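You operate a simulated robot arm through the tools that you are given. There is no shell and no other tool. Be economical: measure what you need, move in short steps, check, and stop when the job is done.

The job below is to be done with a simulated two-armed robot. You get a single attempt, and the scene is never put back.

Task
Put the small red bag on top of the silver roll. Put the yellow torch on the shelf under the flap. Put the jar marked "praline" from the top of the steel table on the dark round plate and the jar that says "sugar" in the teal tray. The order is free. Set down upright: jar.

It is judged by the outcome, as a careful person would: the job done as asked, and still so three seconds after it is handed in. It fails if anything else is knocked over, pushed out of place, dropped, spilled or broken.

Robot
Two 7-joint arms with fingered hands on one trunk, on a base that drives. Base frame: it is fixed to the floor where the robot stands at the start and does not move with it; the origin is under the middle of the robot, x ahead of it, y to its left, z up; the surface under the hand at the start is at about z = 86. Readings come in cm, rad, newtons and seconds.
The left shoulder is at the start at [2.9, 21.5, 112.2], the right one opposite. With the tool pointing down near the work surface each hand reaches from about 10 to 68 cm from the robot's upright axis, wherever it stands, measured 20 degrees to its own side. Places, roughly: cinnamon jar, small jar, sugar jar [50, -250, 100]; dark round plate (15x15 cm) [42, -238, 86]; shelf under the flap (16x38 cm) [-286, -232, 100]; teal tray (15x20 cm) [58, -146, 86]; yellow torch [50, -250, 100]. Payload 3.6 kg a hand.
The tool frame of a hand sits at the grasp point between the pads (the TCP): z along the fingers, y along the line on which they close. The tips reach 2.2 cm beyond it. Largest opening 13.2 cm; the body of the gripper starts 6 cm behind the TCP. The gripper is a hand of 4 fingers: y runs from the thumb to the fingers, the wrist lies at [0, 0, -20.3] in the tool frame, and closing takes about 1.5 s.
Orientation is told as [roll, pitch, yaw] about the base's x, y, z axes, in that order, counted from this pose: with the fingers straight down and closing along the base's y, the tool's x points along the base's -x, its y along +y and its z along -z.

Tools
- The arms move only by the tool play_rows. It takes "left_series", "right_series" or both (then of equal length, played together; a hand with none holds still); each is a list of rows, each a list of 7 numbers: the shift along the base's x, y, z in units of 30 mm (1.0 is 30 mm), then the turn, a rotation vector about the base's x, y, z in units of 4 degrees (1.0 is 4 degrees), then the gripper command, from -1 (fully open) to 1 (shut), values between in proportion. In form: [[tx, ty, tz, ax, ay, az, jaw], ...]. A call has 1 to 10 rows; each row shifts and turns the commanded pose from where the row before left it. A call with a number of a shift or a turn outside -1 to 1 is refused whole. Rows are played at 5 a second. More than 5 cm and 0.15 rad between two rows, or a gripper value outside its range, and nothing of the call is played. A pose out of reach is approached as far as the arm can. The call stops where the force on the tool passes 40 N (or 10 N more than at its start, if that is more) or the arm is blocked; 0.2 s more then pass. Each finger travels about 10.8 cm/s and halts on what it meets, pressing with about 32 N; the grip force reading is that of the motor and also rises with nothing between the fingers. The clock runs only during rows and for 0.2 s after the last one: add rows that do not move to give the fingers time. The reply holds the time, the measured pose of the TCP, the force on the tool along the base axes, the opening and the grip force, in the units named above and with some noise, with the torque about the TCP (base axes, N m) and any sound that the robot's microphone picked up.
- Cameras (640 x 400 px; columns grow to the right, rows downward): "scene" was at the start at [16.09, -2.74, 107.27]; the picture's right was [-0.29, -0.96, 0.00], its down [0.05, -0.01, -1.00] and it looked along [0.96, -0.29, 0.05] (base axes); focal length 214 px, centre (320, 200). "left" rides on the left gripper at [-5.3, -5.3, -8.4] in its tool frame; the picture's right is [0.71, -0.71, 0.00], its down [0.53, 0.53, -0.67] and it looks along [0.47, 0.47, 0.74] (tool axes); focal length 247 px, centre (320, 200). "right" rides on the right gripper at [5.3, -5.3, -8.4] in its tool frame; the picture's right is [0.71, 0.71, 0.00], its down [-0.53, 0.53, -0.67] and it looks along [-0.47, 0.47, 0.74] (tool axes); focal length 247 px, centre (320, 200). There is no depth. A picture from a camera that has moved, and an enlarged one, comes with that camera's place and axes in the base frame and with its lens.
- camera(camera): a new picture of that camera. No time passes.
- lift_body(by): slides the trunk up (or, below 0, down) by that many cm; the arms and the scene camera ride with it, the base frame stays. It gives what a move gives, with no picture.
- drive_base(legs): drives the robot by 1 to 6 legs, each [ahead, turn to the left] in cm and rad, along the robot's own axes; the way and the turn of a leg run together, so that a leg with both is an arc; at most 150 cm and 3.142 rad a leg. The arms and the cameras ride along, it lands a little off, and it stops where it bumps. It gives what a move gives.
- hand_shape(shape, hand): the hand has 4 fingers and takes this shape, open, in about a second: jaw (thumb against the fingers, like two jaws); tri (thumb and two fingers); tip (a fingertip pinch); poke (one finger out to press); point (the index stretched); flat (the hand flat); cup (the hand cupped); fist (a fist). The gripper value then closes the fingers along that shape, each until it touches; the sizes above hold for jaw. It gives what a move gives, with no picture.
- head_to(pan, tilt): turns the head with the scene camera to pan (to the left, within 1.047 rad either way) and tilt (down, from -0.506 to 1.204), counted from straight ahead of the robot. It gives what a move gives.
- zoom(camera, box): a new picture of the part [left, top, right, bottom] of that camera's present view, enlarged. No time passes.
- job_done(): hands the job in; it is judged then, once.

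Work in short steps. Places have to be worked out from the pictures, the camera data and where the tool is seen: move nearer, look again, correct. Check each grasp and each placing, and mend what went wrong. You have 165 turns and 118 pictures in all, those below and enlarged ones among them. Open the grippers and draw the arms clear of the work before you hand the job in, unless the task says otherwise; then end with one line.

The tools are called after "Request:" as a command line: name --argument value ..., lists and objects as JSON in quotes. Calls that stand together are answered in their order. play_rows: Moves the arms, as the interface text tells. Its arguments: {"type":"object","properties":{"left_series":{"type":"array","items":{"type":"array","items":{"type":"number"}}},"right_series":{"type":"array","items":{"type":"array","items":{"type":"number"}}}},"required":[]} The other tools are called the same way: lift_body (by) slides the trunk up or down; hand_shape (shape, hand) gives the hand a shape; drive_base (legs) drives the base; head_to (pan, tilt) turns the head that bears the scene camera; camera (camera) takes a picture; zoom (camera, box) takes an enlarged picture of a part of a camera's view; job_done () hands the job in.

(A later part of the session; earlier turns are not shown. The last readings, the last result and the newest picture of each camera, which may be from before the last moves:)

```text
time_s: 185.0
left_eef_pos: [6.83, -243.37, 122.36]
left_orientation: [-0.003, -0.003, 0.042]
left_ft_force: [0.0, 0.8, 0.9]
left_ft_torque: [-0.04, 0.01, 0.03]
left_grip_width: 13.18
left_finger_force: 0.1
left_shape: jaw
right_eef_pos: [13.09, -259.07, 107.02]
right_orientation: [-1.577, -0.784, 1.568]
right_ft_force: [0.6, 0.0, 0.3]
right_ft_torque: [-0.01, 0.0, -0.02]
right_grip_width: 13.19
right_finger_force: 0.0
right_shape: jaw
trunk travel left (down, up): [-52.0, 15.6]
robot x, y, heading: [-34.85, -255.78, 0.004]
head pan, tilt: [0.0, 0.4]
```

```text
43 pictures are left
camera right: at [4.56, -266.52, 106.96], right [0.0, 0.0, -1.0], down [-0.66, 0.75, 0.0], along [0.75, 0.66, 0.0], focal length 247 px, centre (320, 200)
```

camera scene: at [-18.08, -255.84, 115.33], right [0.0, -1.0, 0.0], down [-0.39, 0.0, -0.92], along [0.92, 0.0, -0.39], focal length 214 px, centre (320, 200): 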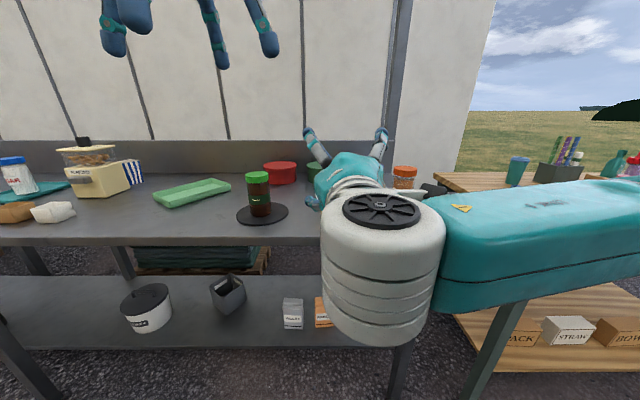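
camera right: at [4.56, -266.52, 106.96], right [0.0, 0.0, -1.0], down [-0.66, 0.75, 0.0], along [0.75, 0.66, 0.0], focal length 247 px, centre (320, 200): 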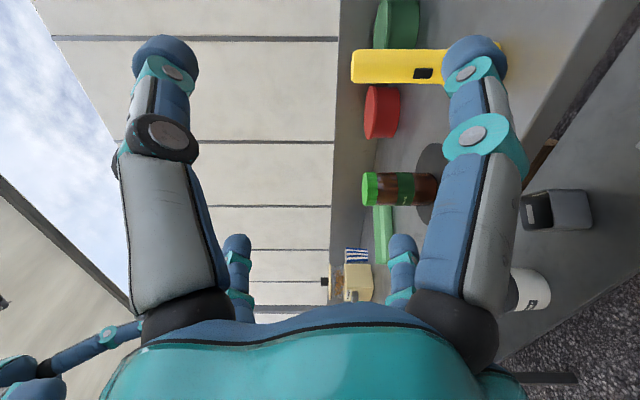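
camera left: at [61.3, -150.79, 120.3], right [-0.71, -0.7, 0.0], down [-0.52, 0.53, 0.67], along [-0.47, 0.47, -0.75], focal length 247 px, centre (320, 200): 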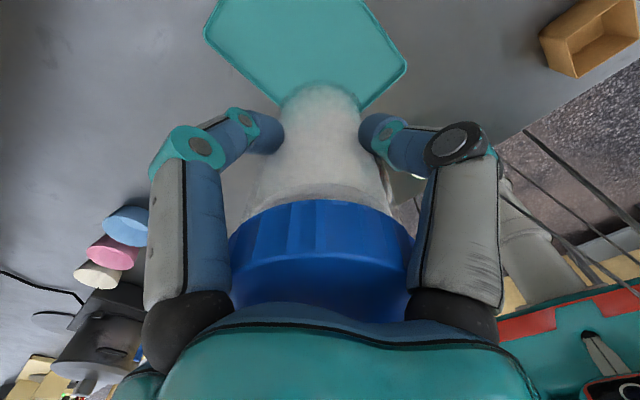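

The torch is seen at about [38.5, -258.9], spanning z 86 to 103, with the shaft from about 91.5 up. I lower the hand to z 97.5 and drive 12 cm closer.

Request:
play_rows --right_series '[[0, 0, -0.8, 0, 0, 0, -1], [0, 0, -0.8, 0, 0, 0, -1], [0, 0, -0.8, 0, 0, 0, -1], [0, 0, -0.77, 0, 0, 0, -1]]'

Request:
drive_base --legs '[[12, 0]]'

Request:
camera --camera "right"

Request:
camera --camera "scene"

```text
time_s: 186.0
left_eef_pos: [6.89, -243.18, 122.35]
left_orientation: [-0.002, -0.004, 0.04]
left_ft_force: [-0.2, 0.3, 0.1]
left_ft_torque: [0.02, 0.0, 0.02]
left_grip_width: 13.21
left_finger_force: 0.1
left_shape: jaw
right_eef_pos: [13.1, -258.97, 97.56]
right_orientation: [-1.576, -0.781, 1.569]
right_ft_force: [1.1, -0.5, 0.3]
right_ft_torque: [0.0, 0.04, -0.02]
right_grip_width: 13.21
right_finger_force: 0.1
right_shape: jaw
trunk travel left (down, up): [-52.0, 15.6]
robot x, y, heading: [-34.96, -255.6, 0.008]
head pan, tilt: [0.0, 0.4]
```

```text
time_s: 187.2
left_eef_pos: [19.16, -243.23, 122.21]
left_orientation: [-0.002, -0.002, 0.043]
left_ft_force: [0.7, 0.6, 0.1]
left_ft_torque: [-0.06, 0.01, 0.0]
left_grip_width: 13.2
left_finger_force: 0.2
left_shape: jaw
right_eef_pos: [25.25, -258.95, 97.32]
right_orientation: [-1.573, -0.784, 1.566]
right_ft_force: [0.0, 0.4, -0.1]
right_ft_torque: [0.02, -0.02, 0.03]
right_grip_width: 13.21
right_finger_force: 0.1
right_shape: jaw
trunk travel left (down, up): [-52.0, 15.6]
robot x, y, heading: [-22.86, -255.51, 0.006]
head pan, tilt: [0.0, 0.4]
```

```text
42 pictures are left
camera right: at [16.79, -266.33, 97.38], right [0.0, 0.0, -1.0], down [-0.66, 0.75, 0.0], along [0.75, 0.66, 0.0], focal length 247 px, centre (320, 200)
```

right: 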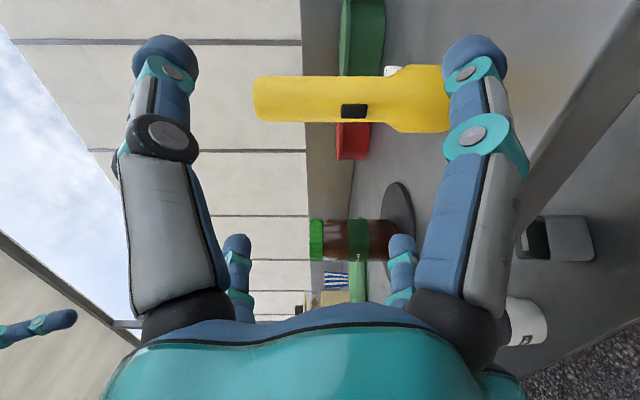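

```text
41 pictures are left
camera scene: at [-5.86, -255.8, 115.29], right [0.0, -1.0, 0.0], down [-0.39, 0.0, -0.92], along [0.92, 0.0, -0.39], focal length 214 px, centre (320, 200)
```

scene: 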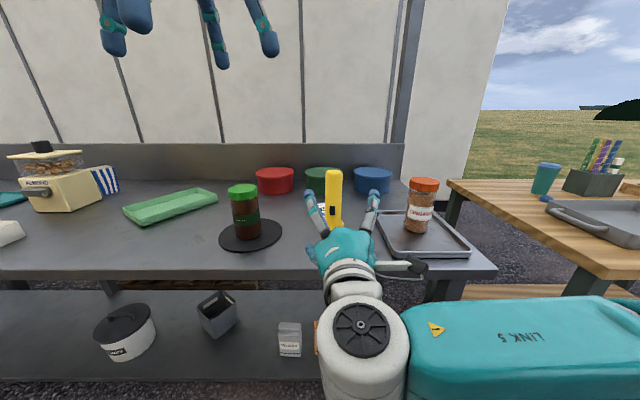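

The torch axis triangulates to [39.5, -258.6]. I advance the hand 14 cm so the shaft lies between the fingers.

Request:
play_rows --right_series '[[0.8, 0.02, 0, 0, 0, 0, -1], [0.8, 0.02, 0, 0, 0, 0, -1], [0.8, 0.02, 0, 0, 0, 0, -1], [0.8, 0.02, 0, 0, 0, 0, -1], [0.8, 0, 0, 0, 0, 0, -1], [0.6, 0, 0, 0, 0, 0, -1], [0, 0, 0, 0, 0, 0, -1]]'

Request:
camera --camera "right"

```text
time_s: 188.8
left_eef_pos: [18.95, -243.11, 122.31]
left_orientation: [0.0, -0.003, 0.044]
left_ft_force: [-0.5, -0.7, 0.7]
left_ft_torque: [0.0, 0.02, 0.02]
left_grip_width: 13.18
left_finger_force: 0.2
left_shape: jaw
right_eef_pos: [39.04, -258.52, 97.52]
right_orientation: [-1.576, -0.785, 1.569]
right_ft_force: [-0.2, -0.2, 0.6]
right_ft_torque: [0.02, 0.0, 0.04]
right_grip_width: 13.2
right_finger_force: 0.1
right_shape: jaw
trunk travel left (down, up): [-52.0, 15.6]
robot x, y, heading: [-22.8, -255.45, 0.005]
head pan, tilt: [0.0, 0.4]
```

```text
40 pictures are left
camera right: at [30.48, -265.97, 97.4], right [0.0, 0.0, -1.0], down [-0.67, 0.75, 0.0], along [0.75, 0.67, 0.0], focal length 247 px, centre (320, 200)
```

right: 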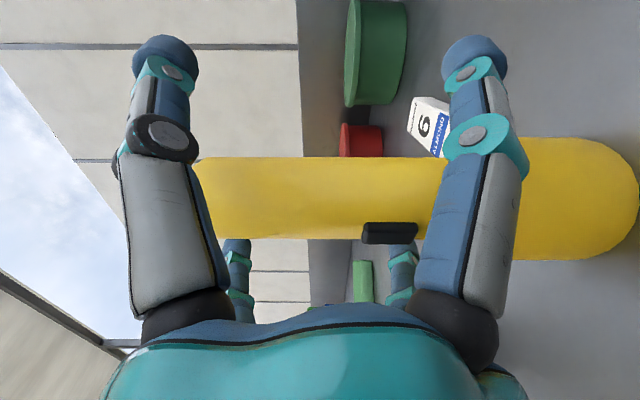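

The shaft is centred between the fingers. I close.

Request:
play_rows --right_series '[[0, 0, 0, 0, 0, 0, -0.5], [0, 0, 0, 0, 0, 0, 0], [0, 0, 0, 0, 0, 0, 0.4], [0, 0, 0, 0, 0, 0, 0.8], [0, 0, 0, 0, 0, 0, 0.8], [0, 0, 0, 0, 0, 0, 0.8], [0, 0, 0, 0, 0, 0, 0.8]]'

Request:
camera --camera "right"

```text
time_s: 190.4
left_eef_pos: [18.9, -243.21, 122.37]
left_orientation: [-0.003, -0.003, 0.044]
left_ft_force: [0.4, 0.0, -0.3]
left_ft_torque: [0.01, 0.0, -0.02]
left_grip_width: 13.22
left_finger_force: 0.0
left_shape: jaw
right_eef_pos: [38.96, -258.53, 97.4]
right_orientation: [-1.573, -0.784, 1.568]
right_ft_force: [-0.6, -0.1, -2.9]
right_ft_torque: [0.01, -0.02, -0.02]
right_grip_width: 1.79
right_finger_force: 32.3
right_shape: jaw
trunk travel left (down, up): [-52.0, 15.6]
robot x, y, heading: [-23.04, -255.94, 0.007]
head pan, tilt: [0.0, 0.4]
```

```text
39 pictures are left
camera right: at [30.49, -265.99, 97.35], right [0.0, 0.0, -1.0], down [-0.66, 0.75, 0.0], along [0.75, 0.66, 0.0], focal length 247 px, centre (320, 200)
```

right: 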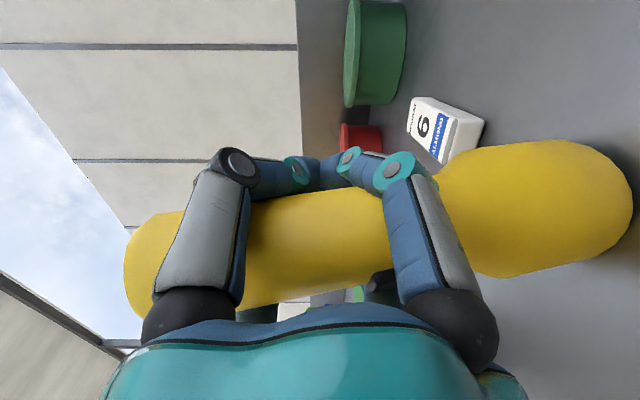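

The torch is gripped, tilted by roughly 10° in the hand. I lift 10 cm and back out while checking.

Request:
play_rows --right_series '[[0, 0, 0.4, 0, 0, 0, 0.8], [0, 0, 0.7, 0, 0, 0, 0.8], [0, 0, 0.8, 0, 0, 0, 0.8], [0, 0, 0.8, 0, 0, 0, 0.8], [0, 0, 0.8, 0, 0, 0, 0.8], [-0.5, 0, 0.5, 0, 0, 0, 0.8], [-0.7, 0, 0, 0, 0, 0, 0.8]]'

Request:
camera --camera "scene"

Request:
camera --camera "right"

```text
time_s: 192.0
left_eef_pos: [18.98, -243.25, 122.48]
left_orientation: [-0.002, -0.003, 0.042]
left_ft_force: [-0.5, 0.4, 0.4]
left_ft_torque: [-0.01, -0.03, 0.02]
left_grip_width: 13.21
left_finger_force: 0.0
left_shape: jaw
right_eef_pos: [35.37, -258.74, 109.56]
right_orientation: [-1.577, -0.784, 1.569]
right_ft_force: [0.5, -0.5, -1.2]
right_ft_torque: [0.03, 0.02, 0.0]
right_grip_width: 1.79
right_finger_force: 31.5
right_shape: jaw
trunk travel left (down, up): [-52.0, 15.6]
robot x, y, heading: [-22.57, -255.96, 0.009]
head pan, tilt: [0.0, 0.4]
```

```text
38 pictures are left
camera scene: at [-6.05, -255.8, 115.33], right [0.0, -1.0, 0.0], down [-0.39, 0.0, -0.92], along [0.92, 0.0, -0.39], focal length 214 px, centre (320, 200)
```

scene: 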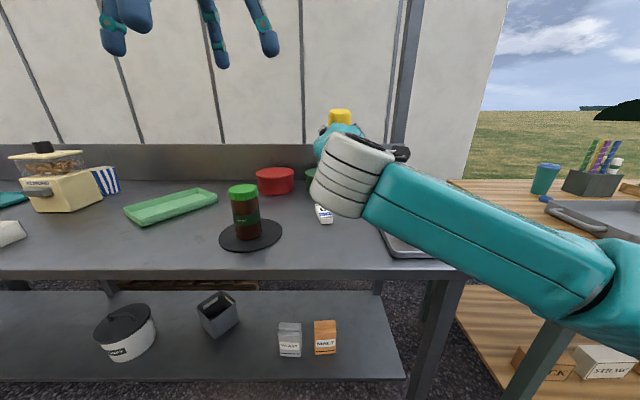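

```text
37 pictures are left
camera right: at [26.88, -266.07, 109.41], right [0.0, 0.0, -1.0], down [-0.66, 0.75, 0.0], along [0.75, 0.66, 0.0], focal length 247 px, centre (320, 200)
```

right: 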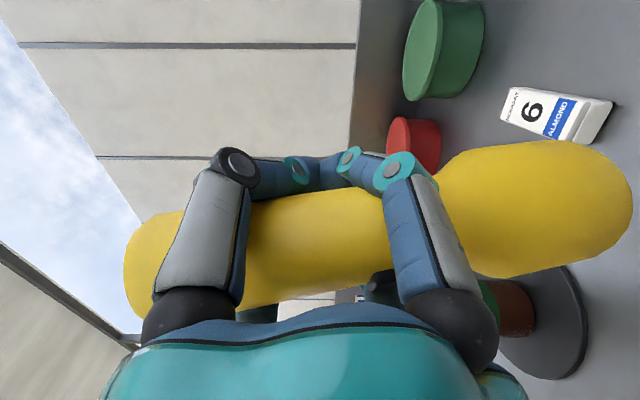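

The torch is secure. I back off and turn toward -y to loop around the clutter, since the gap between the wood table and the small table is too narrow.

Request:
play_rows --right_series '[[-0.8, 0, 0.4, 0, 0, 0, 0.8], [-0.8, 0, 0.4, 0, 0, 0, 0.8], [-0.8, 0, 0.4, 0, 0, 0, 0.8], [-0.6, 0, 0.2, 0, 0, 0, 0.8]]'

Request:
drive_base --legs '[[-22, 0], [0, -0.75]]'

Request:
drive_base --legs '[[0, -0.8]]'

Request:
camera --camera "scene"

```text
time_s: 193.0
left_eef_pos: [18.88, -243.24, 122.46]
left_orientation: [-0.003, -0.005, 0.044]
left_ft_force: [0.3, 0.2, -0.2]
left_ft_torque: [0.03, -0.01, 0.0]
left_grip_width: 13.22
left_finger_force: 0.1
left_shape: jaw
right_eef_pos: [26.29, -258.52, 113.78]
right_orientation: [-1.574, -0.781, 1.569]
right_ft_force: [0.2, -0.6, -2.2]
right_ft_torque: [0.02, -0.05, 0.01]
right_grip_width: 1.77
right_finger_force: 32.3
right_shape: jaw
trunk travel left (down, up): [-52.0, 15.6]
robot x, y, heading: [-22.83, -255.77, 0.004]
head pan, tilt: [0.0, 0.4]
```

```text
time_s: 196.8
left_eef_pos: [-6.17, -275.08, 122.31]
left_orientation: [-0.002, -0.004, -0.707]
left_ft_force: [-0.2, 0.0, 0.1]
left_ft_torque: [-0.03, -0.04, -0.02]
left_grip_width: 13.19
left_finger_force: 0.0
left_shape: jaw
right_eef_pos: [-11.23, -291.42, 113.73]
right_orientation: [-1.573, -0.784, 0.817]
right_ft_force: [-0.2, 0.1, -1.8]
right_ft_torque: [0.01, 0.0, 0.01]
right_grip_width: 1.81
right_finger_force: 31.9
right_shape: jaw
trunk travel left (down, up): [-52.0, 15.6]
robot x, y, heading: [-43.43, -253.24, -0.749]
head pan, tilt: [0.0, 0.4]
```

```text
time_s: 199.3
left_eef_pos: [-32.68, -295.16, 122.28]
left_orientation: [-0.003, -0.004, -1.5]
left_ft_force: [0.4, 0.0, 0.2]
left_ft_torque: [0.01, -0.02, 0.0]
left_grip_width: 13.18
left_finger_force: 0.1
left_shape: jaw
right_eef_pos: [-47.82, -303.04, 113.68]
right_orientation: [-1.572, -0.785, 0.026]
right_ft_force: [0.1, 0.0, -2.8]
right_ft_torque: [-0.05, -0.04, 0.03]
right_grip_width: 1.78
right_finger_force: 32.2
right_shape: jaw
trunk travel left (down, up): [-52.0, 15.6]
robot x, y, heading: [-39.52, -253.33, -1.524]
head pan, tilt: [0.0, 0.4]
```

```text
36 pictures are left
camera scene: at [-38.74, -270.62, 115.3], right [-1.0, -0.05, 0.0], down [-0.02, 0.39, -0.92], along [0.04, -0.92, -0.39], focal length 214 px, centre (320, 200)
```

scene: 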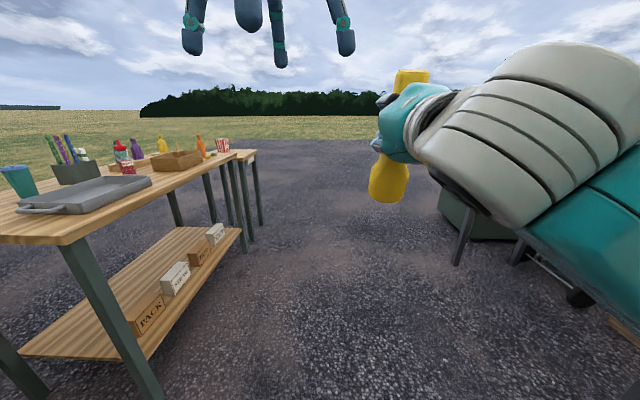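

The way ahead is clear. I drive about 280 cm along -y in two legs.

Request:
drive_base --legs '[[0, -0.12], [140, 0], [145, 0]]'

Request:
drive_base --legs '[[0, -0.75]]'

Request:
drive_base --legs '[[0, -0.75]]'

Request:
camera --camera "scene"

```text
time_s: 213.7
left_eef_pos: [-66.9, -579.76, 122.48]
left_orientation: [-0.001, -0.005, -1.66]
left_ft_force: [-0.5, 0.8, 0.1]
left_ft_torque: [-0.01, -0.02, 0.01]
left_grip_width: 13.22
left_finger_force: 0.1
left_shape: jaw
right_eef_pos: [-83.05, -585.08, 113.77]
right_orientation: [-1.575, -0.783, -0.132]
right_ft_force: [-0.2, 0.3, -2.1]
right_ft_torque: [-0.03, 0.03, -0.02]
right_grip_width: 1.72
right_finger_force: 32.3
right_shape: jaw
trunk travel left (down, up): [-52.0, 15.6]
robot x, y, heading: [-67.12, -537.53, -1.686]
head pan, tilt: [0.0, 0.4]
```

```text
time_s: 216.1
left_eef_pos: [-95.93, -568.32, 122.58]
left_orientation: [-0.001, -0.005, -2.412]
left_ft_force: [-0.3, 0.2, -0.8]
left_ft_torque: [0.03, -0.02, 0.01]
left_grip_width: 13.18
left_finger_force: 0.0
left_shape: jaw
right_eef_pos: [-111.33, -561.11, 113.87]
right_orientation: [-1.575, -0.783, -0.891]
right_ft_force: [-0.1, -0.3, -2.4]
right_ft_torque: [-0.03, 0.02, -0.01]
right_grip_width: 1.72
right_finger_force: 32.2
right_shape: jaw
trunk travel left (down, up): [-52.0, 15.6]
robot x, y, heading: [-64.92, -539.77, -2.436]
head pan, tilt: [0.0, 0.4]
```

```text
time_s: 218.9
left_eef_pos: [-106.66, -539.04, 122.76]
left_orientation: [0.002, -0.007, 3.116]
left_ft_force: [-0.4, 1.1, -0.1]
left_ft_torque: [-0.07, 0.02, 0.02]
left_grip_width: 13.22
left_finger_force: 0.0
left_shape: jaw
right_eef_pos: [-112.84, -523.25, 114.06]
right_orientation: [-1.575, -0.789, -1.639]
right_ft_force: [-0.1, -0.3, -0.2]
right_ft_torque: [0.0, 0.01, 0.02]
right_grip_width: 1.63
right_finger_force: 32.3
right_shape: jaw
trunk travel left (down, up): [-52.0, 15.6]
robot x, y, heading: [-64.56, -543.64, 3.108]
head pan, tilt: [0.0, 0.4]
stopped in leg 1: the robot was blocked; the commanded pose is now the measured one
```

```text
35 pictures are left
camera scene: at [-81.91, -542.92, 115.33], right [0.04, 1.0, 0.0], down [0.39, -0.02, -0.92], along [-0.92, 0.03, -0.39], focal length 214 px, centre (320, 200)
```

scene: 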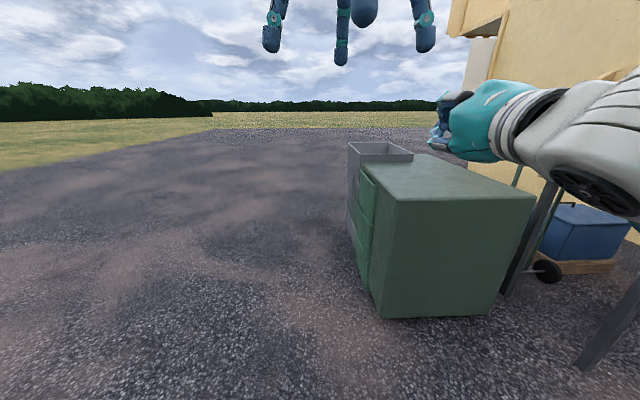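

I don't see the torch in the hand here, and the force changed. I check the right camera.

Request:
camera --camera "right"

```text
34 pictures are left
camera right: at [-104.06, -516.21, 113.91], right [0.0, 0.0, -1.0], down [0.61, -0.79, 0.0], along [-0.79, -0.61, 0.0], focal length 247 px, centre (320, 200)
```

right: 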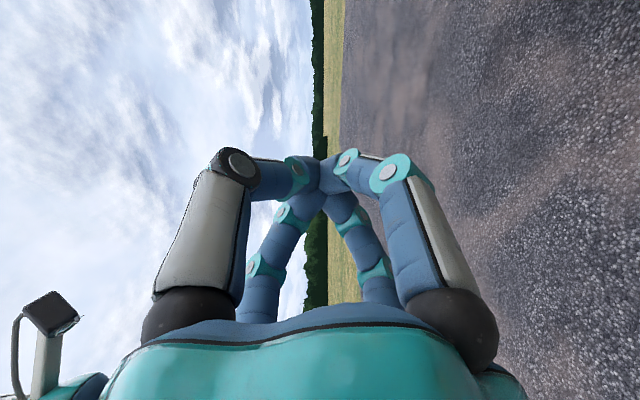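

The torch slipped out during the last turn. I look down to find it.

Request:
head_to --pan 0 --tilt 1.0

Request:
camera --camera "scene"

Request:
camera --camera "left"

```text
time_s: 219.9
left_eef_pos: [-106.7, -539.54, 122.7]
left_orientation: [-0.004, -0.004, 3.119]
left_ft_force: [0.6, -0.1, 0.3]
left_ft_torque: [0.03, -0.01, -0.03]
left_grip_width: 13.21
left_finger_force: 0.1
left_shape: jaw
right_eef_pos: [-112.95, -523.57, 114.06]
right_orientation: [-1.575, -0.783, -1.639]
right_ft_force: [0.2, 0.2, 0.9]
right_ft_torque: [-0.03, -0.01, -0.02]
right_grip_width: 1.66
right_finger_force: 32.0
right_shape: jaw
trunk travel left (down, up): [-52.0, 15.6]
robot x, y, heading: [-65.01, -543.44, 3.105]
head pan, tilt: [0.0, 1.0]
```

```text
33 pictures are left
camera scene: at [-79.67, -543.4, 110.31], right [0.04, 1.0, 0.0], down [0.84, -0.03, -0.54], along [-0.54, 0.02, -0.84], focal length 214 px, centre (320, 200)
```

scene: 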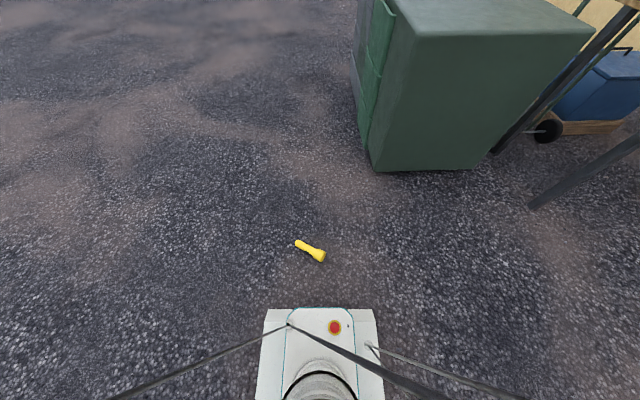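

```text
32 pictures are left
camera left: at [-111.84, -534.07, 131.07], right [0.72, 0.69, 0.0], down [0.52, -0.54, 0.66], along [0.46, -0.48, -0.75], focal length 247 px, centre (320, 200)
```

left: 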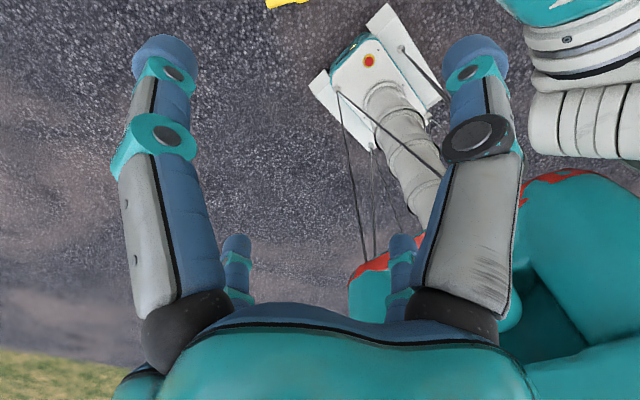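

The torch lies on the gravel at about [-118, -547], axis about 60° from x. I turn right a little and drive forward so it sits under the left shoulder, then lower the trunk.

Request:
drive_base --legs '[[0, -0.3], [17, 0]]'

Request:
lift_body --by -30

Request:
head_to --pan 0.4 --tilt 1.15

Request:
camera --camera "scene"

```text
time_s: 222.3
left_eef_pos: [-119.39, -521.47, 122.7]
left_orientation: [-0.002, -0.003, 2.817]
left_ft_force: [-0.3, 0.1, -0.4]
left_ft_torque: [0.0, 0.0, -0.04]
left_grip_width: 13.21
left_finger_force: 0.1
left_shape: jaw
right_eef_pos: [-120.73, -504.44, 113.98]
right_orientation: [-1.576, -0.786, -1.944]
right_ft_force: [-0.5, 0.0, -0.5]
right_ft_torque: [0.01, 0.03, 0.02]
right_grip_width: 1.63
right_finger_force: 31.8
right_shape: jaw
trunk travel left (down, up): [-52.0, 15.6]
robot x, y, heading: [-80.76, -538.61, 2.805]
head pan, tilt: [0.0, 1.0]
```

```text
time_s: 225.3
left_eef_pos: [-119.61, -521.95, 92.84]
left_orientation: [-0.003, -0.006, 2.814]
left_ft_force: [0.8, 0.1, 0.4]
left_ft_torque: [-0.01, 0.01, -0.02]
left_grip_width: 13.22
left_finger_force: 0.1
left_shape: jaw
right_eef_pos: [-120.79, -504.99, 84.2]
right_orientation: [-1.577, -0.785, -1.943]
right_ft_force: [1.2, -0.4, -0.9]
right_ft_torque: [-0.01, 0.04, -0.01]
right_grip_width: 1.67
right_finger_force: 32.3
right_shape: jaw
trunk travel left (down, up): [-22.0, 45.6]
robot x, y, heading: [-80.97, -538.55, 2.798]
head pan, tilt: [0.0, 1.0]
```

```text
time_s: 226.2
left_eef_pos: [-119.59, -521.89, 92.68]
left_orientation: [-0.001, -0.005, 2.814]
left_ft_force: [-0.4, -0.1, -0.4]
left_ft_torque: [-0.02, 0.01, 0.0]
left_grip_width: 13.19
left_finger_force: 0.1
left_shape: jaw
right_eef_pos: [-120.8, -504.78, 84.16]
right_orientation: [-1.574, -0.784, -1.944]
right_ft_force: [-0.1, -0.2, 0.0]
right_ft_torque: [0.0, -0.04, -0.01]
right_grip_width: 1.67
right_finger_force: 32.0
right_shape: jaw
trunk travel left (down, up): [-22.0, 45.6]
robot x, y, heading: [-81.05, -538.36, 2.799]
head pan, tilt: [0.4, 1.15]
```

```text
31 pictures are left
camera scene: at [-94.74, -536.32, 78.38], right [-0.06, 1.0, 0.0], down [0.91, 0.05, -0.41], along [-0.41, -0.02, -0.91], focal length 214 px, centre (320, 200)
```

scene: 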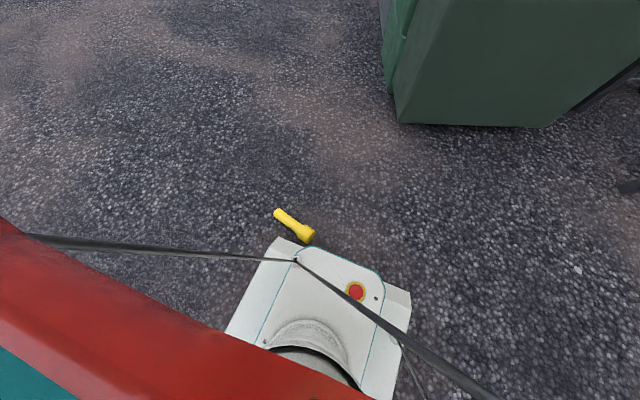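

The torch runs from tail [-123, -554] to head [-114, -541.5]. I lower the trunk fully and bring the left hand above the shaft, yawed 45° to it.

Request:
lift_body --by -22

Request:
play_rows --left_series '[[0, -0.887, -0.9, 0, 0, 0.705, -1], [0, -0.887, -0.9, 0, 0, 0.705, -1], [0, -0.887, -0.9, 0, 0, 0.705, -1], [0, -0.887, -0.9, 0, 0, 0.705, -1], [0, -0.887, -0.9, 0, 0, 0.705, -1], [0, -0.887, -0.9, 0, 0, 0.705, -1], [0, -0.887, -0.9, 0, 0, 0.705, -1], [0, -0.887, -0.9, 0, 0, 0.705, -1], [0, -0.887, -0.9, 0, 0, 0.705, -1], [0, -0.887, -0.9, 0, 0, 0.705, -1]]'

Request:
camera --camera "left"

```text
time_s: 228.5
left_eef_pos: [-119.7, -521.93, 70.88]
left_orientation: [-0.004, -0.006, 2.817]
left_ft_force: [0.0, 0.4, 0.8]
left_ft_torque: [-0.03, 0.0, 0.02]
left_grip_width: 13.2
left_finger_force: 0.1
left_shape: jaw
right_eef_pos: [-121.73, -504.48, 53.47]
right_orientation: [-1.287, -0.755, -2.148]
right_ft_force: [-0.2, -0.2, 0.3]
right_ft_torque: [0.01, 0.02, -0.01]
right_grip_width: 1.63
right_finger_force: 32.2
right_shape: jaw
trunk travel left (down, up): [0.0, 67.6]
robot x, y, heading: [-81.17, -538.16, 2.799]
head pan, tilt: [0.4, 1.15]
```

```text
time_s: 230.7
left_eef_pos: [-123.16, -548.57, 43.95]
left_orientation: [0.0, -0.004, -2.991]
left_ft_force: [-0.2, 0.1, 0.5]
left_ft_torque: [0.04, 0.05, 0.02]
left_grip_width: 13.2
left_finger_force: 0.1
left_shape: jaw
left hand out of reach, approached as far as the arm can: row 8, 9, 10
right_eef_pos: [-121.65, -504.42, 53.42]
right_orientation: [-1.284, -0.756, -2.149]
right_ft_force: [-0.2, -0.7, 1.3]
right_ft_torque: [0.0, 0.0, 0.02]
right_grip_width: 1.63
right_finger_force: 32.6
right_shape: jaw
trunk travel left (down, up): [0.0, 67.6]
robot x, y, heading: [-80.8, -538.68, 2.803]
head pan, tilt: [0.4, 1.15]
```

```text
30 pictures are left
camera left: at [-129.22, -544.05, 52.27], right [0.59, 0.81, 0.0], down [0.6, -0.44, 0.67], along [0.54, -0.4, -0.75], focal length 247 px, centre (320, 200)
```

left: 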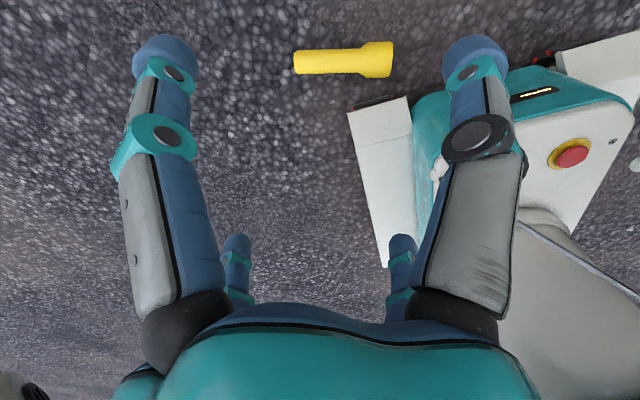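

The hand is roughly above the torch (grip point about [-119, -549.2]) and the yaw is right. I go further down.

Request:
play_rows --left_series '[[0.02, -0.02, -0.9, 0, 0, 0, -1], [0.02, -0.02, -0.9, 0, 0, 0, -1], [0.02, -0.02, -0.9, 0, 0, 0, -1], [0.02, -0.02, -0.9, 0, 0, 0, -1], [0.02, -0.02, -0.9, 0, 0, 0, -1], [0.02, -0.02, -0.9, 0, 0, 0, -1], [0.02, -0.02, -0.9, 0, 0, 0, -1], [0.02, -0.02, -0.9, 0, 0, 0, -1], [0.02, -0.02, -0.9, 0, 0, 0, -1], [0.02, -0.02, -0.9, 0, 0, 0, -1]]'

Request:
camera --camera "left"

```text
time_s: 232.9
left_eef_pos: [-122.52, -549.28, 17.04]
left_orientation: [-0.001, -0.005, -2.976]
left_ft_force: [-0.3, 0.0, 0.1]
left_ft_torque: [0.01, 0.01, -0.03]
left_grip_width: 13.22
left_finger_force: 0.1
left_shape: jaw
right_eef_pos: [-121.69, -504.63, 53.48]
right_orientation: [-1.285, -0.756, -2.147]
right_ft_force: [-0.6, 0.0, -0.8]
right_ft_torque: [0.02, 0.04, -0.02]
right_grip_width: 1.64
right_finger_force: 31.8
right_shape: jaw
trunk travel left (down, up): [0.0, 67.6]
robot x, y, heading: [-80.93, -538.45, 2.803]
head pan, tilt: [0.4, 1.15]
```

```text
29 pictures are left
camera left: at [-128.47, -544.88, 25.4], right [0.58, 0.81, 0.0], down [0.61, -0.43, 0.66], along [0.54, -0.39, -0.75], focal length 247 px, centre (320, 200)
```

left: 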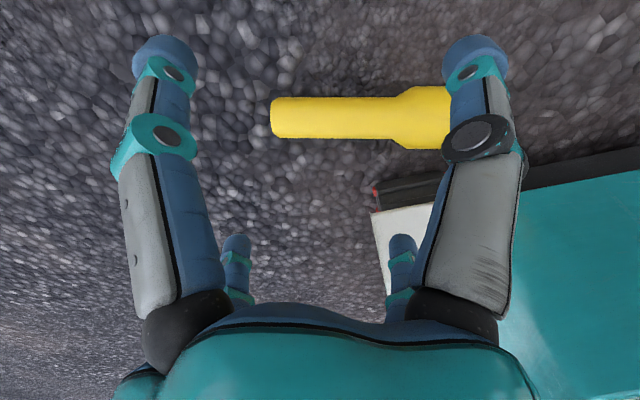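

The hand is at [-122.5, -549.3], and the torch's grip point is 3.5 cm nearer the robot base. Backing the base by about 3 cm aligns it and keeps clear of the base.

Request:
drive_base --legs '[[-3.2, 0]]'

Request:
camera --camera "left"

```text
time_s: 233.8
left_eef_pos: [-119.27, -550.31, 17.11]
left_orientation: [-0.003, -0.008, -2.973]
left_ft_force: [-0.7, 0.2, -0.3]
left_ft_torque: [-0.02, -0.01, -0.04]
left_grip_width: 13.23
left_finger_force: 0.0
left_shape: jaw
right_eef_pos: [-118.77, -505.69, 53.46]
right_orientation: [-1.283, -0.756, -2.146]
right_ft_force: [0.8, 0.7, 0.1]
right_ft_torque: [0.0, 0.0, 0.01]
right_grip_width: 1.64
right_finger_force: 31.9
right_shape: jaw
trunk travel left (down, up): [0.0, 67.6]
robot x, y, heading: [-78.17, -539.6, 2.795]
head pan, tilt: [0.4, 1.15]
```

```text
28 pictures are left
camera left: at [-125.35, -546.03, 25.43], right [0.58, 0.81, 0.0], down [0.61, -0.43, 0.66], along [0.54, -0.39, -0.75], focal length 247 px, centre (320, 200)
```

left: 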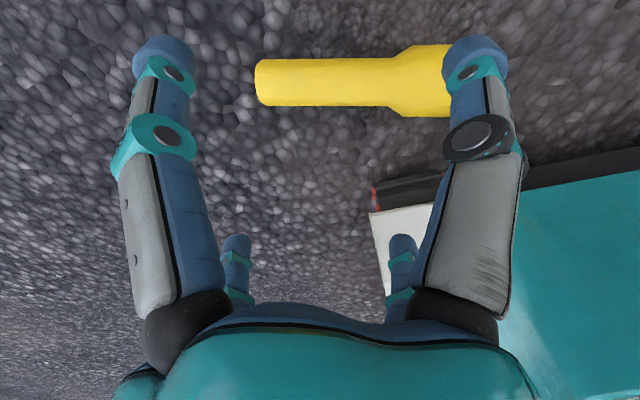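

Small correction of +1.3 cm in y, then I descend to z ≈ 3.5.

Request:
play_rows --left_series '[[0, 0.43, 0, 0, 0, 0, -1], [0, 0, -0.9, 0, 0, 0, -1], [0, 0, -0.9, 0, 0, 0, -1], [0, 0, -0.9, 0, 0, 0, -1], [0, 0, -0.9, 0, 0, 0, -1], [0, 0, -0.7, 0, 0, 0, -1], [0, 0, -0.2, 0, 0, 0, -1], [0, 0, 0, 0, 0, 0, -1]]'

Request:
camera --camera "left"

```text
time_s: 235.6
left_eef_pos: [-119.3, -549.2, 3.79]
left_orientation: [-0.004, -0.006, -2.975]
left_ft_force: [-0.5, 0.3, -1.1]
left_ft_torque: [0.01, 0.0, 0.02]
left_grip_width: 13.21
left_finger_force: 0.0
left_shape: jaw
right_eef_pos: [-118.7, -505.72, 53.43]
right_orientation: [-1.284, -0.756, -2.146]
right_ft_force: [-0.3, -1.1, -0.7]
right_ft_torque: [-0.01, -0.02, -0.01]
right_grip_width: 1.64
right_finger_force: 32.6
right_shape: jaw
trunk travel left (down, up): [0.0, 67.6]
robot x, y, heading: [-77.68, -539.63, 2.798]
head pan, tilt: [0.4, 1.15]
```

```text
27 pictures are left
camera left: at [-125.31, -544.77, 12.08], right [0.58, 0.81, 0.0], down [0.61, -0.43, 0.66], along [0.54, -0.39, -0.75], focal length 247 px, centre (320, 200)
```

left: 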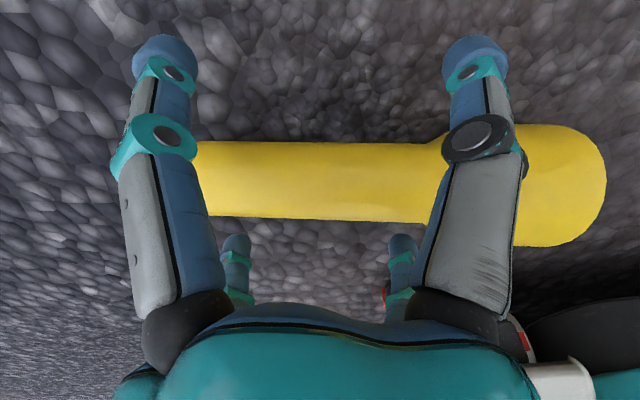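

The shaft lies between the finger pairs. I go 0.6 cm lower and close fully.

Request:
play_rows --left_series '[[0, 0, -0.2, 0, 0, 0, -1], [0, 0, 0, 0, 0, 0, -0.5], [0, 0, 0, 0, 0, 0, 0], [0, 0, 0, 0, 0, 0, 0.5], [0, 0, 0, 0, 0, 0, 1], [0, 0, 0, 0, 0, 0, 1], [0, 0, 0, 0, 0, 0, 1], [0, 0, 0, 0, 0, 0, 1]]'

Request:
camera --camera "left"

```text
time_s: 237.4
left_eef_pos: [-119.21, -549.17, 3.27]
left_orientation: [-0.002, -0.006, -2.978]
left_ft_force: [0.3, 0.8, -1.8]
left_ft_torque: [-0.06, 0.06, 0.01]
left_grip_width: 4.32
left_finger_force: 31.9
left_shape: jaw
right_eef_pos: [-118.65, -505.78, 53.48]
right_orientation: [-1.284, -0.756, -2.146]
right_ft_force: [0.2, 0.1, 0.0]
right_ft_torque: [-0.03, 0.02, 0.01]
right_grip_width: 1.63
right_finger_force: 31.9
right_shape: jaw
trunk travel left (down, up): [0.0, 67.6]
robot x, y, heading: [-77.95, -539.44, 2.801]
head pan, tilt: [0.4, 1.15]
```

```text
26 pictures are left
camera left: at [-125.28, -544.75, 11.45], right [0.58, 0.81, 0.0], down [0.61, -0.43, 0.66], along [0.54, -0.39, -0.75], focal length 247 px, centre (320, 200)
```

left: 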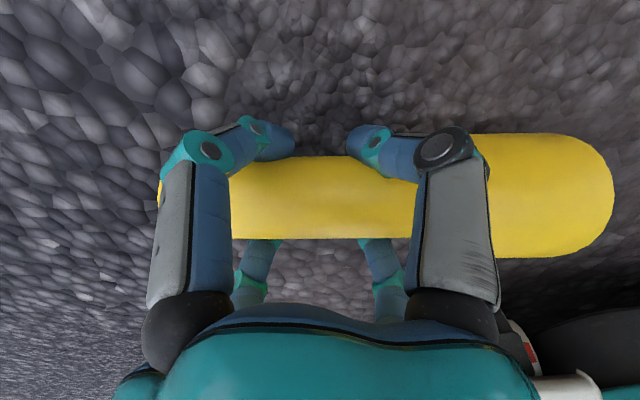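

A solid grip, with width 4.3 cm and pads on both sides. I lift slowly.

Request:
play_rows --left_series '[[0, 0, 0.3, 0, 0, 0, 1], [0, 0, 0.5, 0, 0, 0, 1], [0, 0, 0.8, 0, 0, 0, 1], [0, 0, 1, 0, 0, 0, 1], [0, 0, 1, 0, 0, 0, 1], [0, 0, 1, 0, 0, 0, 1], [0, 0, 1, 0, 0, 0, 1], [0, 0, 1, 0, 0, 0, 1], [0, 0, 1, 0, 0, 0, 1]]'

Request:
lift_body --by 50

Request:
camera --camera "left"

```text
time_s: 239.4
left_eef_pos: [-119.27, -548.85, 25.9]
left_orientation: [-0.002, -0.005, -2.976]
left_ft_force: [0.0, 0.3, -2.1]
left_ft_torque: [-0.04, 0.04, 0.0]
left_grip_width: 3.07
left_finger_force: 31.5
left_shape: jaw
right_eef_pos: [-118.61, -505.7, 53.38]
right_orientation: [-1.284, -0.755, -2.146]
right_ft_force: [-0.3, -0.5, -0.3]
right_ft_torque: [0.02, -0.04, 0.01]
right_grip_width: 1.64
right_finger_force: 31.8
right_shape: jaw
trunk travel left (down, up): [0.0, 67.6]
robot x, y, heading: [-78.1, -539.81, 2.798]
head pan, tilt: [0.4, 1.15]
```

```text
refused: 50 is not a number from -40 to 40
```

```text
25 pictures are left
camera left: at [-125.3, -544.6, 34.27], right [0.58, 0.81, 0.0], down [0.61, -0.43, 0.66], along [0.54, -0.39, -0.75], focal length 247 px, centre (320, 200)
```

left: 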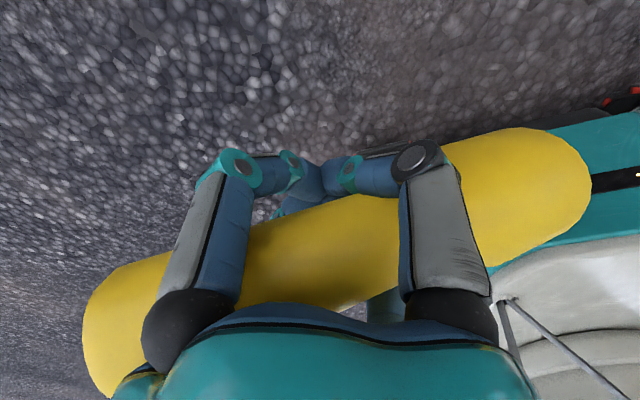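

The torch is caged between palm and fingers, which is safe while the hand points down. I raise the trunk and continue with gentle turns.

Request:
lift_body --by 40

Request:
lift_body --by 15

Request:
drive_base --legs '[[0, 0.3], [60, 0]]'

Request:
head_to --pan -0.3 --tilt 0.3

Request:
camera --camera "scene"

```text
time_s: 243.2
left_eef_pos: [-119.31, -549.19, 65.86]
left_orientation: [0.0, -0.005, -2.974]
left_ft_force: [0.2, 0.0, -1.2]
left_ft_torque: [-0.06, 0.05, -0.01]
left_grip_width: 3.08
left_finger_force: 32.0
left_shape: jaw
right_eef_pos: [-118.68, -505.67, 93.49]
right_orientation: [-1.284, -0.756, -2.149]
right_ft_force: [-0.1, 0.0, -0.3]
right_ft_torque: [-0.01, 0.01, 0.02]
right_grip_width: 1.64
right_finger_force: 31.7
right_shape: jaw
trunk travel left (down, up): [-40.0, 27.6]
robot x, y, heading: [-77.92, -539.63, 2.8]
head pan, tilt: [0.4, 1.15]
```

```text
time_s: 245.0
left_eef_pos: [-119.25, -549.17, 80.78]
left_orientation: [-0.002, -0.005, -2.976]
left_ft_force: [-0.6, 0.4, -1.7]
left_ft_torque: [-0.06, 0.05, 0.03]
left_grip_width: 3.05
left_finger_force: 31.6
left_shape: jaw
right_eef_pos: [-118.71, -505.54, 108.49]
right_orientation: [-1.282, -0.757, -2.146]
right_ft_force: [-0.6, -0.8, 0.2]
right_ft_torque: [0.01, -0.05, 0.0]
right_grip_width: 1.63
right_finger_force: 32.2
right_shape: jaw
trunk travel left (down, up): [-55.0, 12.6]
robot x, y, heading: [-77.91, -539.5, 2.796]
head pan, tilt: [0.4, 1.15]
```

```text
time_s: 249.3
left_eef_pos: [-174.1, -558.96, 80.85]
left_orientation: [-0.003, -0.005, -2.666]
left_ft_force: [0.2, -0.6, -0.9]
left_ft_torque: [-0.05, -0.03, 0.0]
left_grip_width: 3.06
left_finger_force: 31.9
left_shape: jaw
right_eef_pos: [-186.7, -517.43, 108.39]
right_orientation: [-1.285, -0.755, -1.837]
right_ft_force: [0.3, -0.2, -1.7]
right_ft_torque: [-0.03, -0.02, -0.05]
right_grip_width: 1.64
right_finger_force: 31.6
right_shape: jaw
trunk travel left (down, up): [-55.0, 12.6]
robot x, y, heading: [-137.46, -537.91, 3.11]
head pan, tilt: [0.4, 1.15]
```

```text
time_s: 250.5
left_eef_pos: [-173.97, -558.95, 80.83]
left_orientation: [-0.001, -0.006, -2.668]
left_ft_force: [-0.1, 0.1, -2.7]
left_ft_torque: [-0.07, -0.02, 0.01]
left_grip_width: 3.02
left_finger_force: 31.8
left_shape: jaw
right_eef_pos: [-186.61, -517.64, 108.56]
right_orientation: [-1.283, -0.754, -1.838]
right_ft_force: [0.6, -0.7, 0.3]
right_ft_torque: [0.01, 0.04, -0.01]
right_grip_width: 1.64
right_finger_force: 31.9
right_shape: jaw
trunk travel left (down, up): [-55.0, 12.6]
robot x, y, heading: [-137.21, -537.66, 3.111]
head pan, tilt: [-0.3, 0.3]
```

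```text
24 pictures are left
camera scene: at [-154.04, -534.68, 119.27], right [0.33, 0.95, 0.0], down [0.28, -0.1, -0.95], along [-0.9, 0.31, -0.3], focal length 214 px, centre (320, 200)
```

scene: 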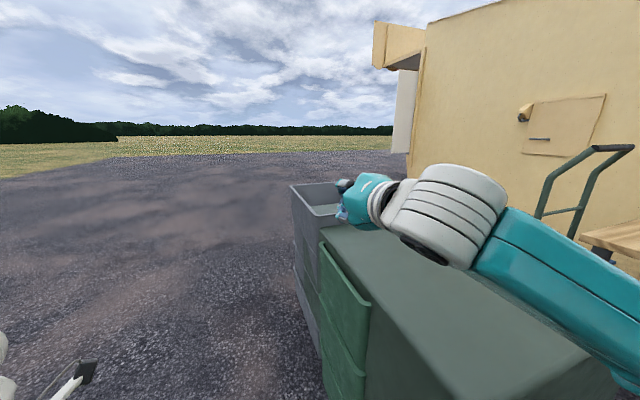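

The hatch panel on the kiosk face is at x ≈ -281, which matches the shelf location. I zoom in on it.

Request:
zoom --camera "scene" --box '[490, 70, 640, 200]'

```text
3.08 times, centred on (565, 135) of scene
camera zoom: at [-154.04, -534.68, 119.27], right [0.33, 0.95, 0.0], down [0.28, -0.1, -0.95], along [-0.9, 0.31, -0.3], focal length 660 px, centre (-434, 400)
```

zoom: 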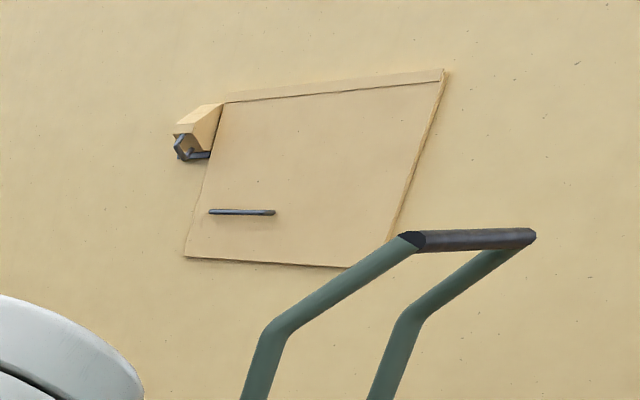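

The flap is a closed hinged panel with a handle bar near the bottom and a bracket at the side, so I will need to open it. I drive past the dumpster and around to face it.

Request:
drive_base --legs '[[0, 0.1], [140, 0], [85, 0]]'

Request:
drive_base --legs '[[0, -0.4], [0, -0.4]]'

Request:
drive_base --legs '[[0, -0.4], [0, -0.4]]'

Request:
head_to --pan -0.2 --tilt 0.15

Request:
camera --camera "scene"

```text
time_s: 261.9
left_eef_pos: [-391.01, -580.36, 80.83]
left_orientation: [-0.003, -0.005, -2.546]
left_ft_force: [0.4, -0.3, -2.1]
left_ft_torque: [-0.06, -0.02, -0.01]
left_grip_width: 3.05
left_finger_force: 31.8
left_shape: jaw
right_eef_pos: [-408.37, -540.6, 108.46]
right_orientation: [-1.285, -0.756, -1.719]
right_ft_force: [-0.4, 0.0, -0.9]
right_ft_torque: [0.0, 0.01, 0.02]
right_grip_width: 1.65
right_finger_force: 32.3
right_shape: jaw
trunk travel left (down, up): [-55.0, 12.6]
robot x, y, heading: [-357.05, -554.96, -3.051]
head pan, tilt: [-0.3, 0.3]
```

```text
time_s: 264.8
left_eef_pos: [-398.88, -548.26, 80.95]
left_orientation: [-0.002, -0.007, 2.931]
left_ft_force: [1.2, -0.7, -2.6]
left_ft_torque: [-0.05, 0.02, -0.02]
left_grip_width: 3.01
left_finger_force: 31.9
left_shape: jaw
right_eef_pos: [-382.23, -508.15, 108.35]
right_orientation: [-1.285, -0.756, -2.524]
right_ft_force: [0.2, 0.2, -0.6]
right_ft_torque: [0.0, -0.01, 0.0]
right_grip_width: 1.65
right_finger_force: 31.7
right_shape: jaw
trunk travel left (down, up): [-55.0, 12.6]
robot x, y, heading: [-359.33, -557.22, 2.424]
head pan, tilt: [-0.3, 0.3]
```

```text
time_s: 267.6
left_eef_pos: [-380.37, -522.26, 80.89]
left_orientation: [-0.002, -0.005, 2.134]
left_ft_force: [-0.3, 0.0, -2.0]
left_ft_torque: [0.02, 0.0, 0.01]
left_grip_width: 2.96
left_finger_force: 32.5
left_shape: jaw
right_eef_pos: [-340.02, -506.22, 108.56]
right_orientation: [-1.285, -0.757, 2.959]
right_ft_force: [0.0, 1.4, 0.3]
right_ft_torque: [0.01, 0.0, 0.01]
right_grip_width: 1.65
right_finger_force: 31.6
right_shape: jaw
trunk travel left (down, up): [-55.0, 12.6]
robot x, y, heading: [-362.03, -557.34, 1.633]
head pan, tilt: [-0.3, 0.3]
```

```text
time_s: 268.3
left_eef_pos: [-380.52, -522.27, 81.0]
left_orientation: [-0.003, -0.005, 2.131]
left_ft_force: [0.6, -0.2, -1.5]
left_ft_torque: [0.02, 0.04, 0.02]
left_grip_width: 2.94
left_finger_force: 32.2
left_shape: jaw
right_eef_pos: [-340.06, -506.29, 108.66]
right_orientation: [-1.284, -0.756, 2.96]
right_ft_force: [-0.7, -0.2, 0.0]
right_ft_torque: [0.04, 0.03, 0.0]
right_grip_width: 1.63
right_finger_force: 31.4
right_shape: jaw
trunk travel left (down, up): [-55.0, 12.6]
robot x, y, heading: [-362.27, -557.26, 1.634]
head pan, tilt: [-0.201, 0.15]
```

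```text
22 pictures are left
camera scene: at [-361.81, -540.69, 120.67], right [0.99, -0.14, 0.0], down [-0.02, -0.15, -0.99], along [0.14, 0.98, -0.15], focal length 214 px, centre (320, 200)
```

scene: 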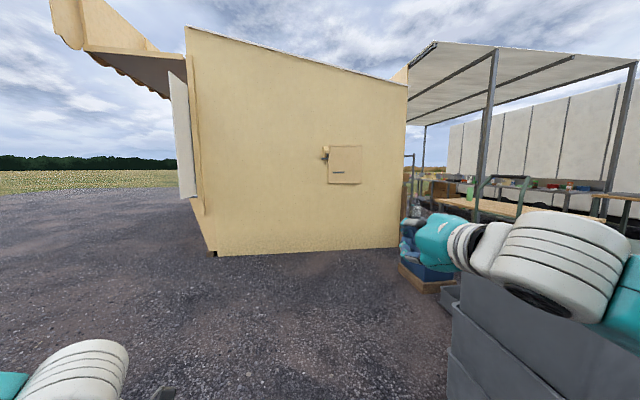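

Front view: the panel is about 49 x 54 cm, z ≈ 97–151, centred at x ≈ -282 on the wall y ≈ -237. The way is clear, so I approach to about 95 cm from the wall.

Request:
drive_base --legs '[[0, -0.2], [145, 0], [0, -0.36], [85, 0], [0, 0.35]]'

Request:
drive_base --legs '[[0, 0.15]]'

Request:
head_to --pan 0 --tilt 0.1

Request:
camera --camera "scene"

```text
time_s: 282.6
left_eef_pos: [-312.15, -301.46, 80.99]
left_orientation: [-0.002, -0.005, 1.916]
left_ft_force: [0.4, 0.0, -1.5]
left_ft_torque: [0.1, 0.09, 0.02]
left_grip_width: 2.94
left_finger_force: 31.9
left_shape: jaw
right_eef_pos: [-269.16, -294.44, 108.6]
right_orientation: [-1.285, -0.756, 2.742]
right_ft_force: [-0.3, 0.2, -0.7]
right_ft_torque: [-0.01, 0.03, -0.01]
right_grip_width: 1.67
right_finger_force: 31.9
right_shape: jaw
trunk travel left (down, up): [-55.0, 12.6]
robot x, y, heading: [-300.65, -339.84, 1.416]
head pan, tilt: [-0.201, 0.15]
```

```text
time_s: 283.7
left_eef_pos: [-317.71, -303.62, 81.18]
left_orientation: [-0.002, -0.006, 2.066]
left_ft_force: [-0.3, -0.3, -2.2]
left_ft_torque: [0.05, 0.04, -0.03]
left_grip_width: 2.93
left_finger_force: 32.3
left_shape: jaw
right_eef_pos: [-276.41, -290.23, 108.67]
right_orientation: [-1.282, -0.757, 2.893]
right_ft_force: [-0.3, 0.5, 0.1]
right_ft_torque: [-0.02, -0.02, 0.01]
right_grip_width: 1.64
right_finger_force: 31.9
right_shape: jaw
trunk travel left (down, up): [-55.0, 12.6]
robot x, y, heading: [-300.16, -339.51, 1.568]
head pan, tilt: [-0.201, 0.15]
```

```text
time_s: 284.4
left_eef_pos: [-317.65, -303.64, 81.12]
left_orientation: [-0.002, -0.006, 2.064]
left_ft_force: [-0.4, 0.1, -1.4]
left_ft_torque: [0.02, 0.07, 0.02]
left_grip_width: 2.93
left_finger_force: 32.1
left_shape: jaw
right_eef_pos: [-276.31, -290.26, 108.64]
right_orientation: [-1.285, -0.756, 2.893]
right_ft_force: [0.0, 0.9, -0.3]
right_ft_torque: [0.0, 0.0, -0.05]
right_grip_width: 1.63
right_finger_force: 31.9
right_shape: jaw
trunk travel left (down, up): [-55.0, 12.6]
robot x, y, heading: [-300.36, -339.57, 1.569]
head pan, tilt: [0.0, 0.099]
```

```text
21 pictures are left
camera scene: at [-300.24, -323.04, 121.14], right [1.0, 0.0, 0.0], down [0.0, -0.1, -0.99], along [0.0, 0.99, -0.1], focal length 214 px, centre (320, 200)
```

scene: 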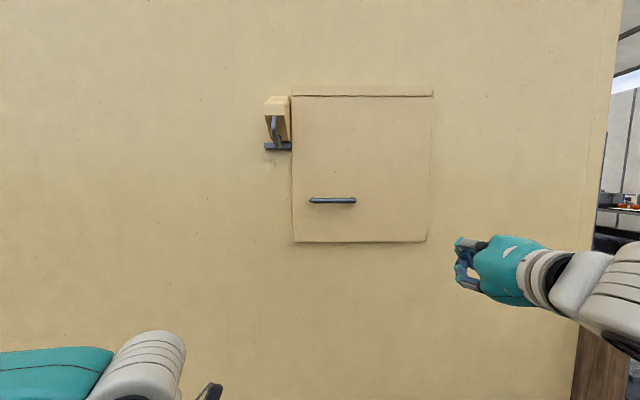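

I zoom in on the bracket and the handle.

Request:
zoom --camera "scene" --box '[250, 80, 440, 250]'

```text
2.35 times, centred on (345, 165) of scene
camera zoom: at [-300.24, -323.04, 121.14], right [1.0, 0.0, 0.0], down [0.0, -0.1, -0.99], along [0.0, 0.99, -0.1], focal length 505 px, centre (261, 282)
```

zoom: 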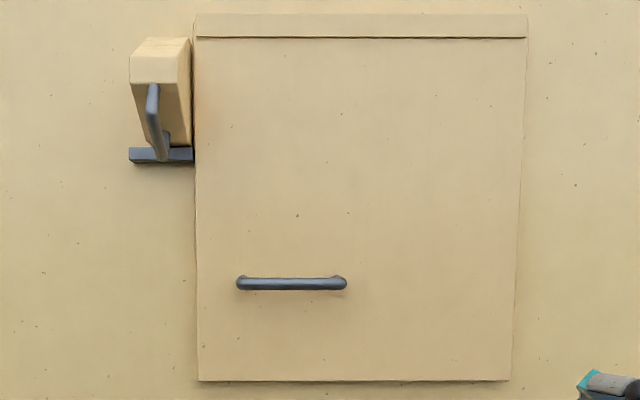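

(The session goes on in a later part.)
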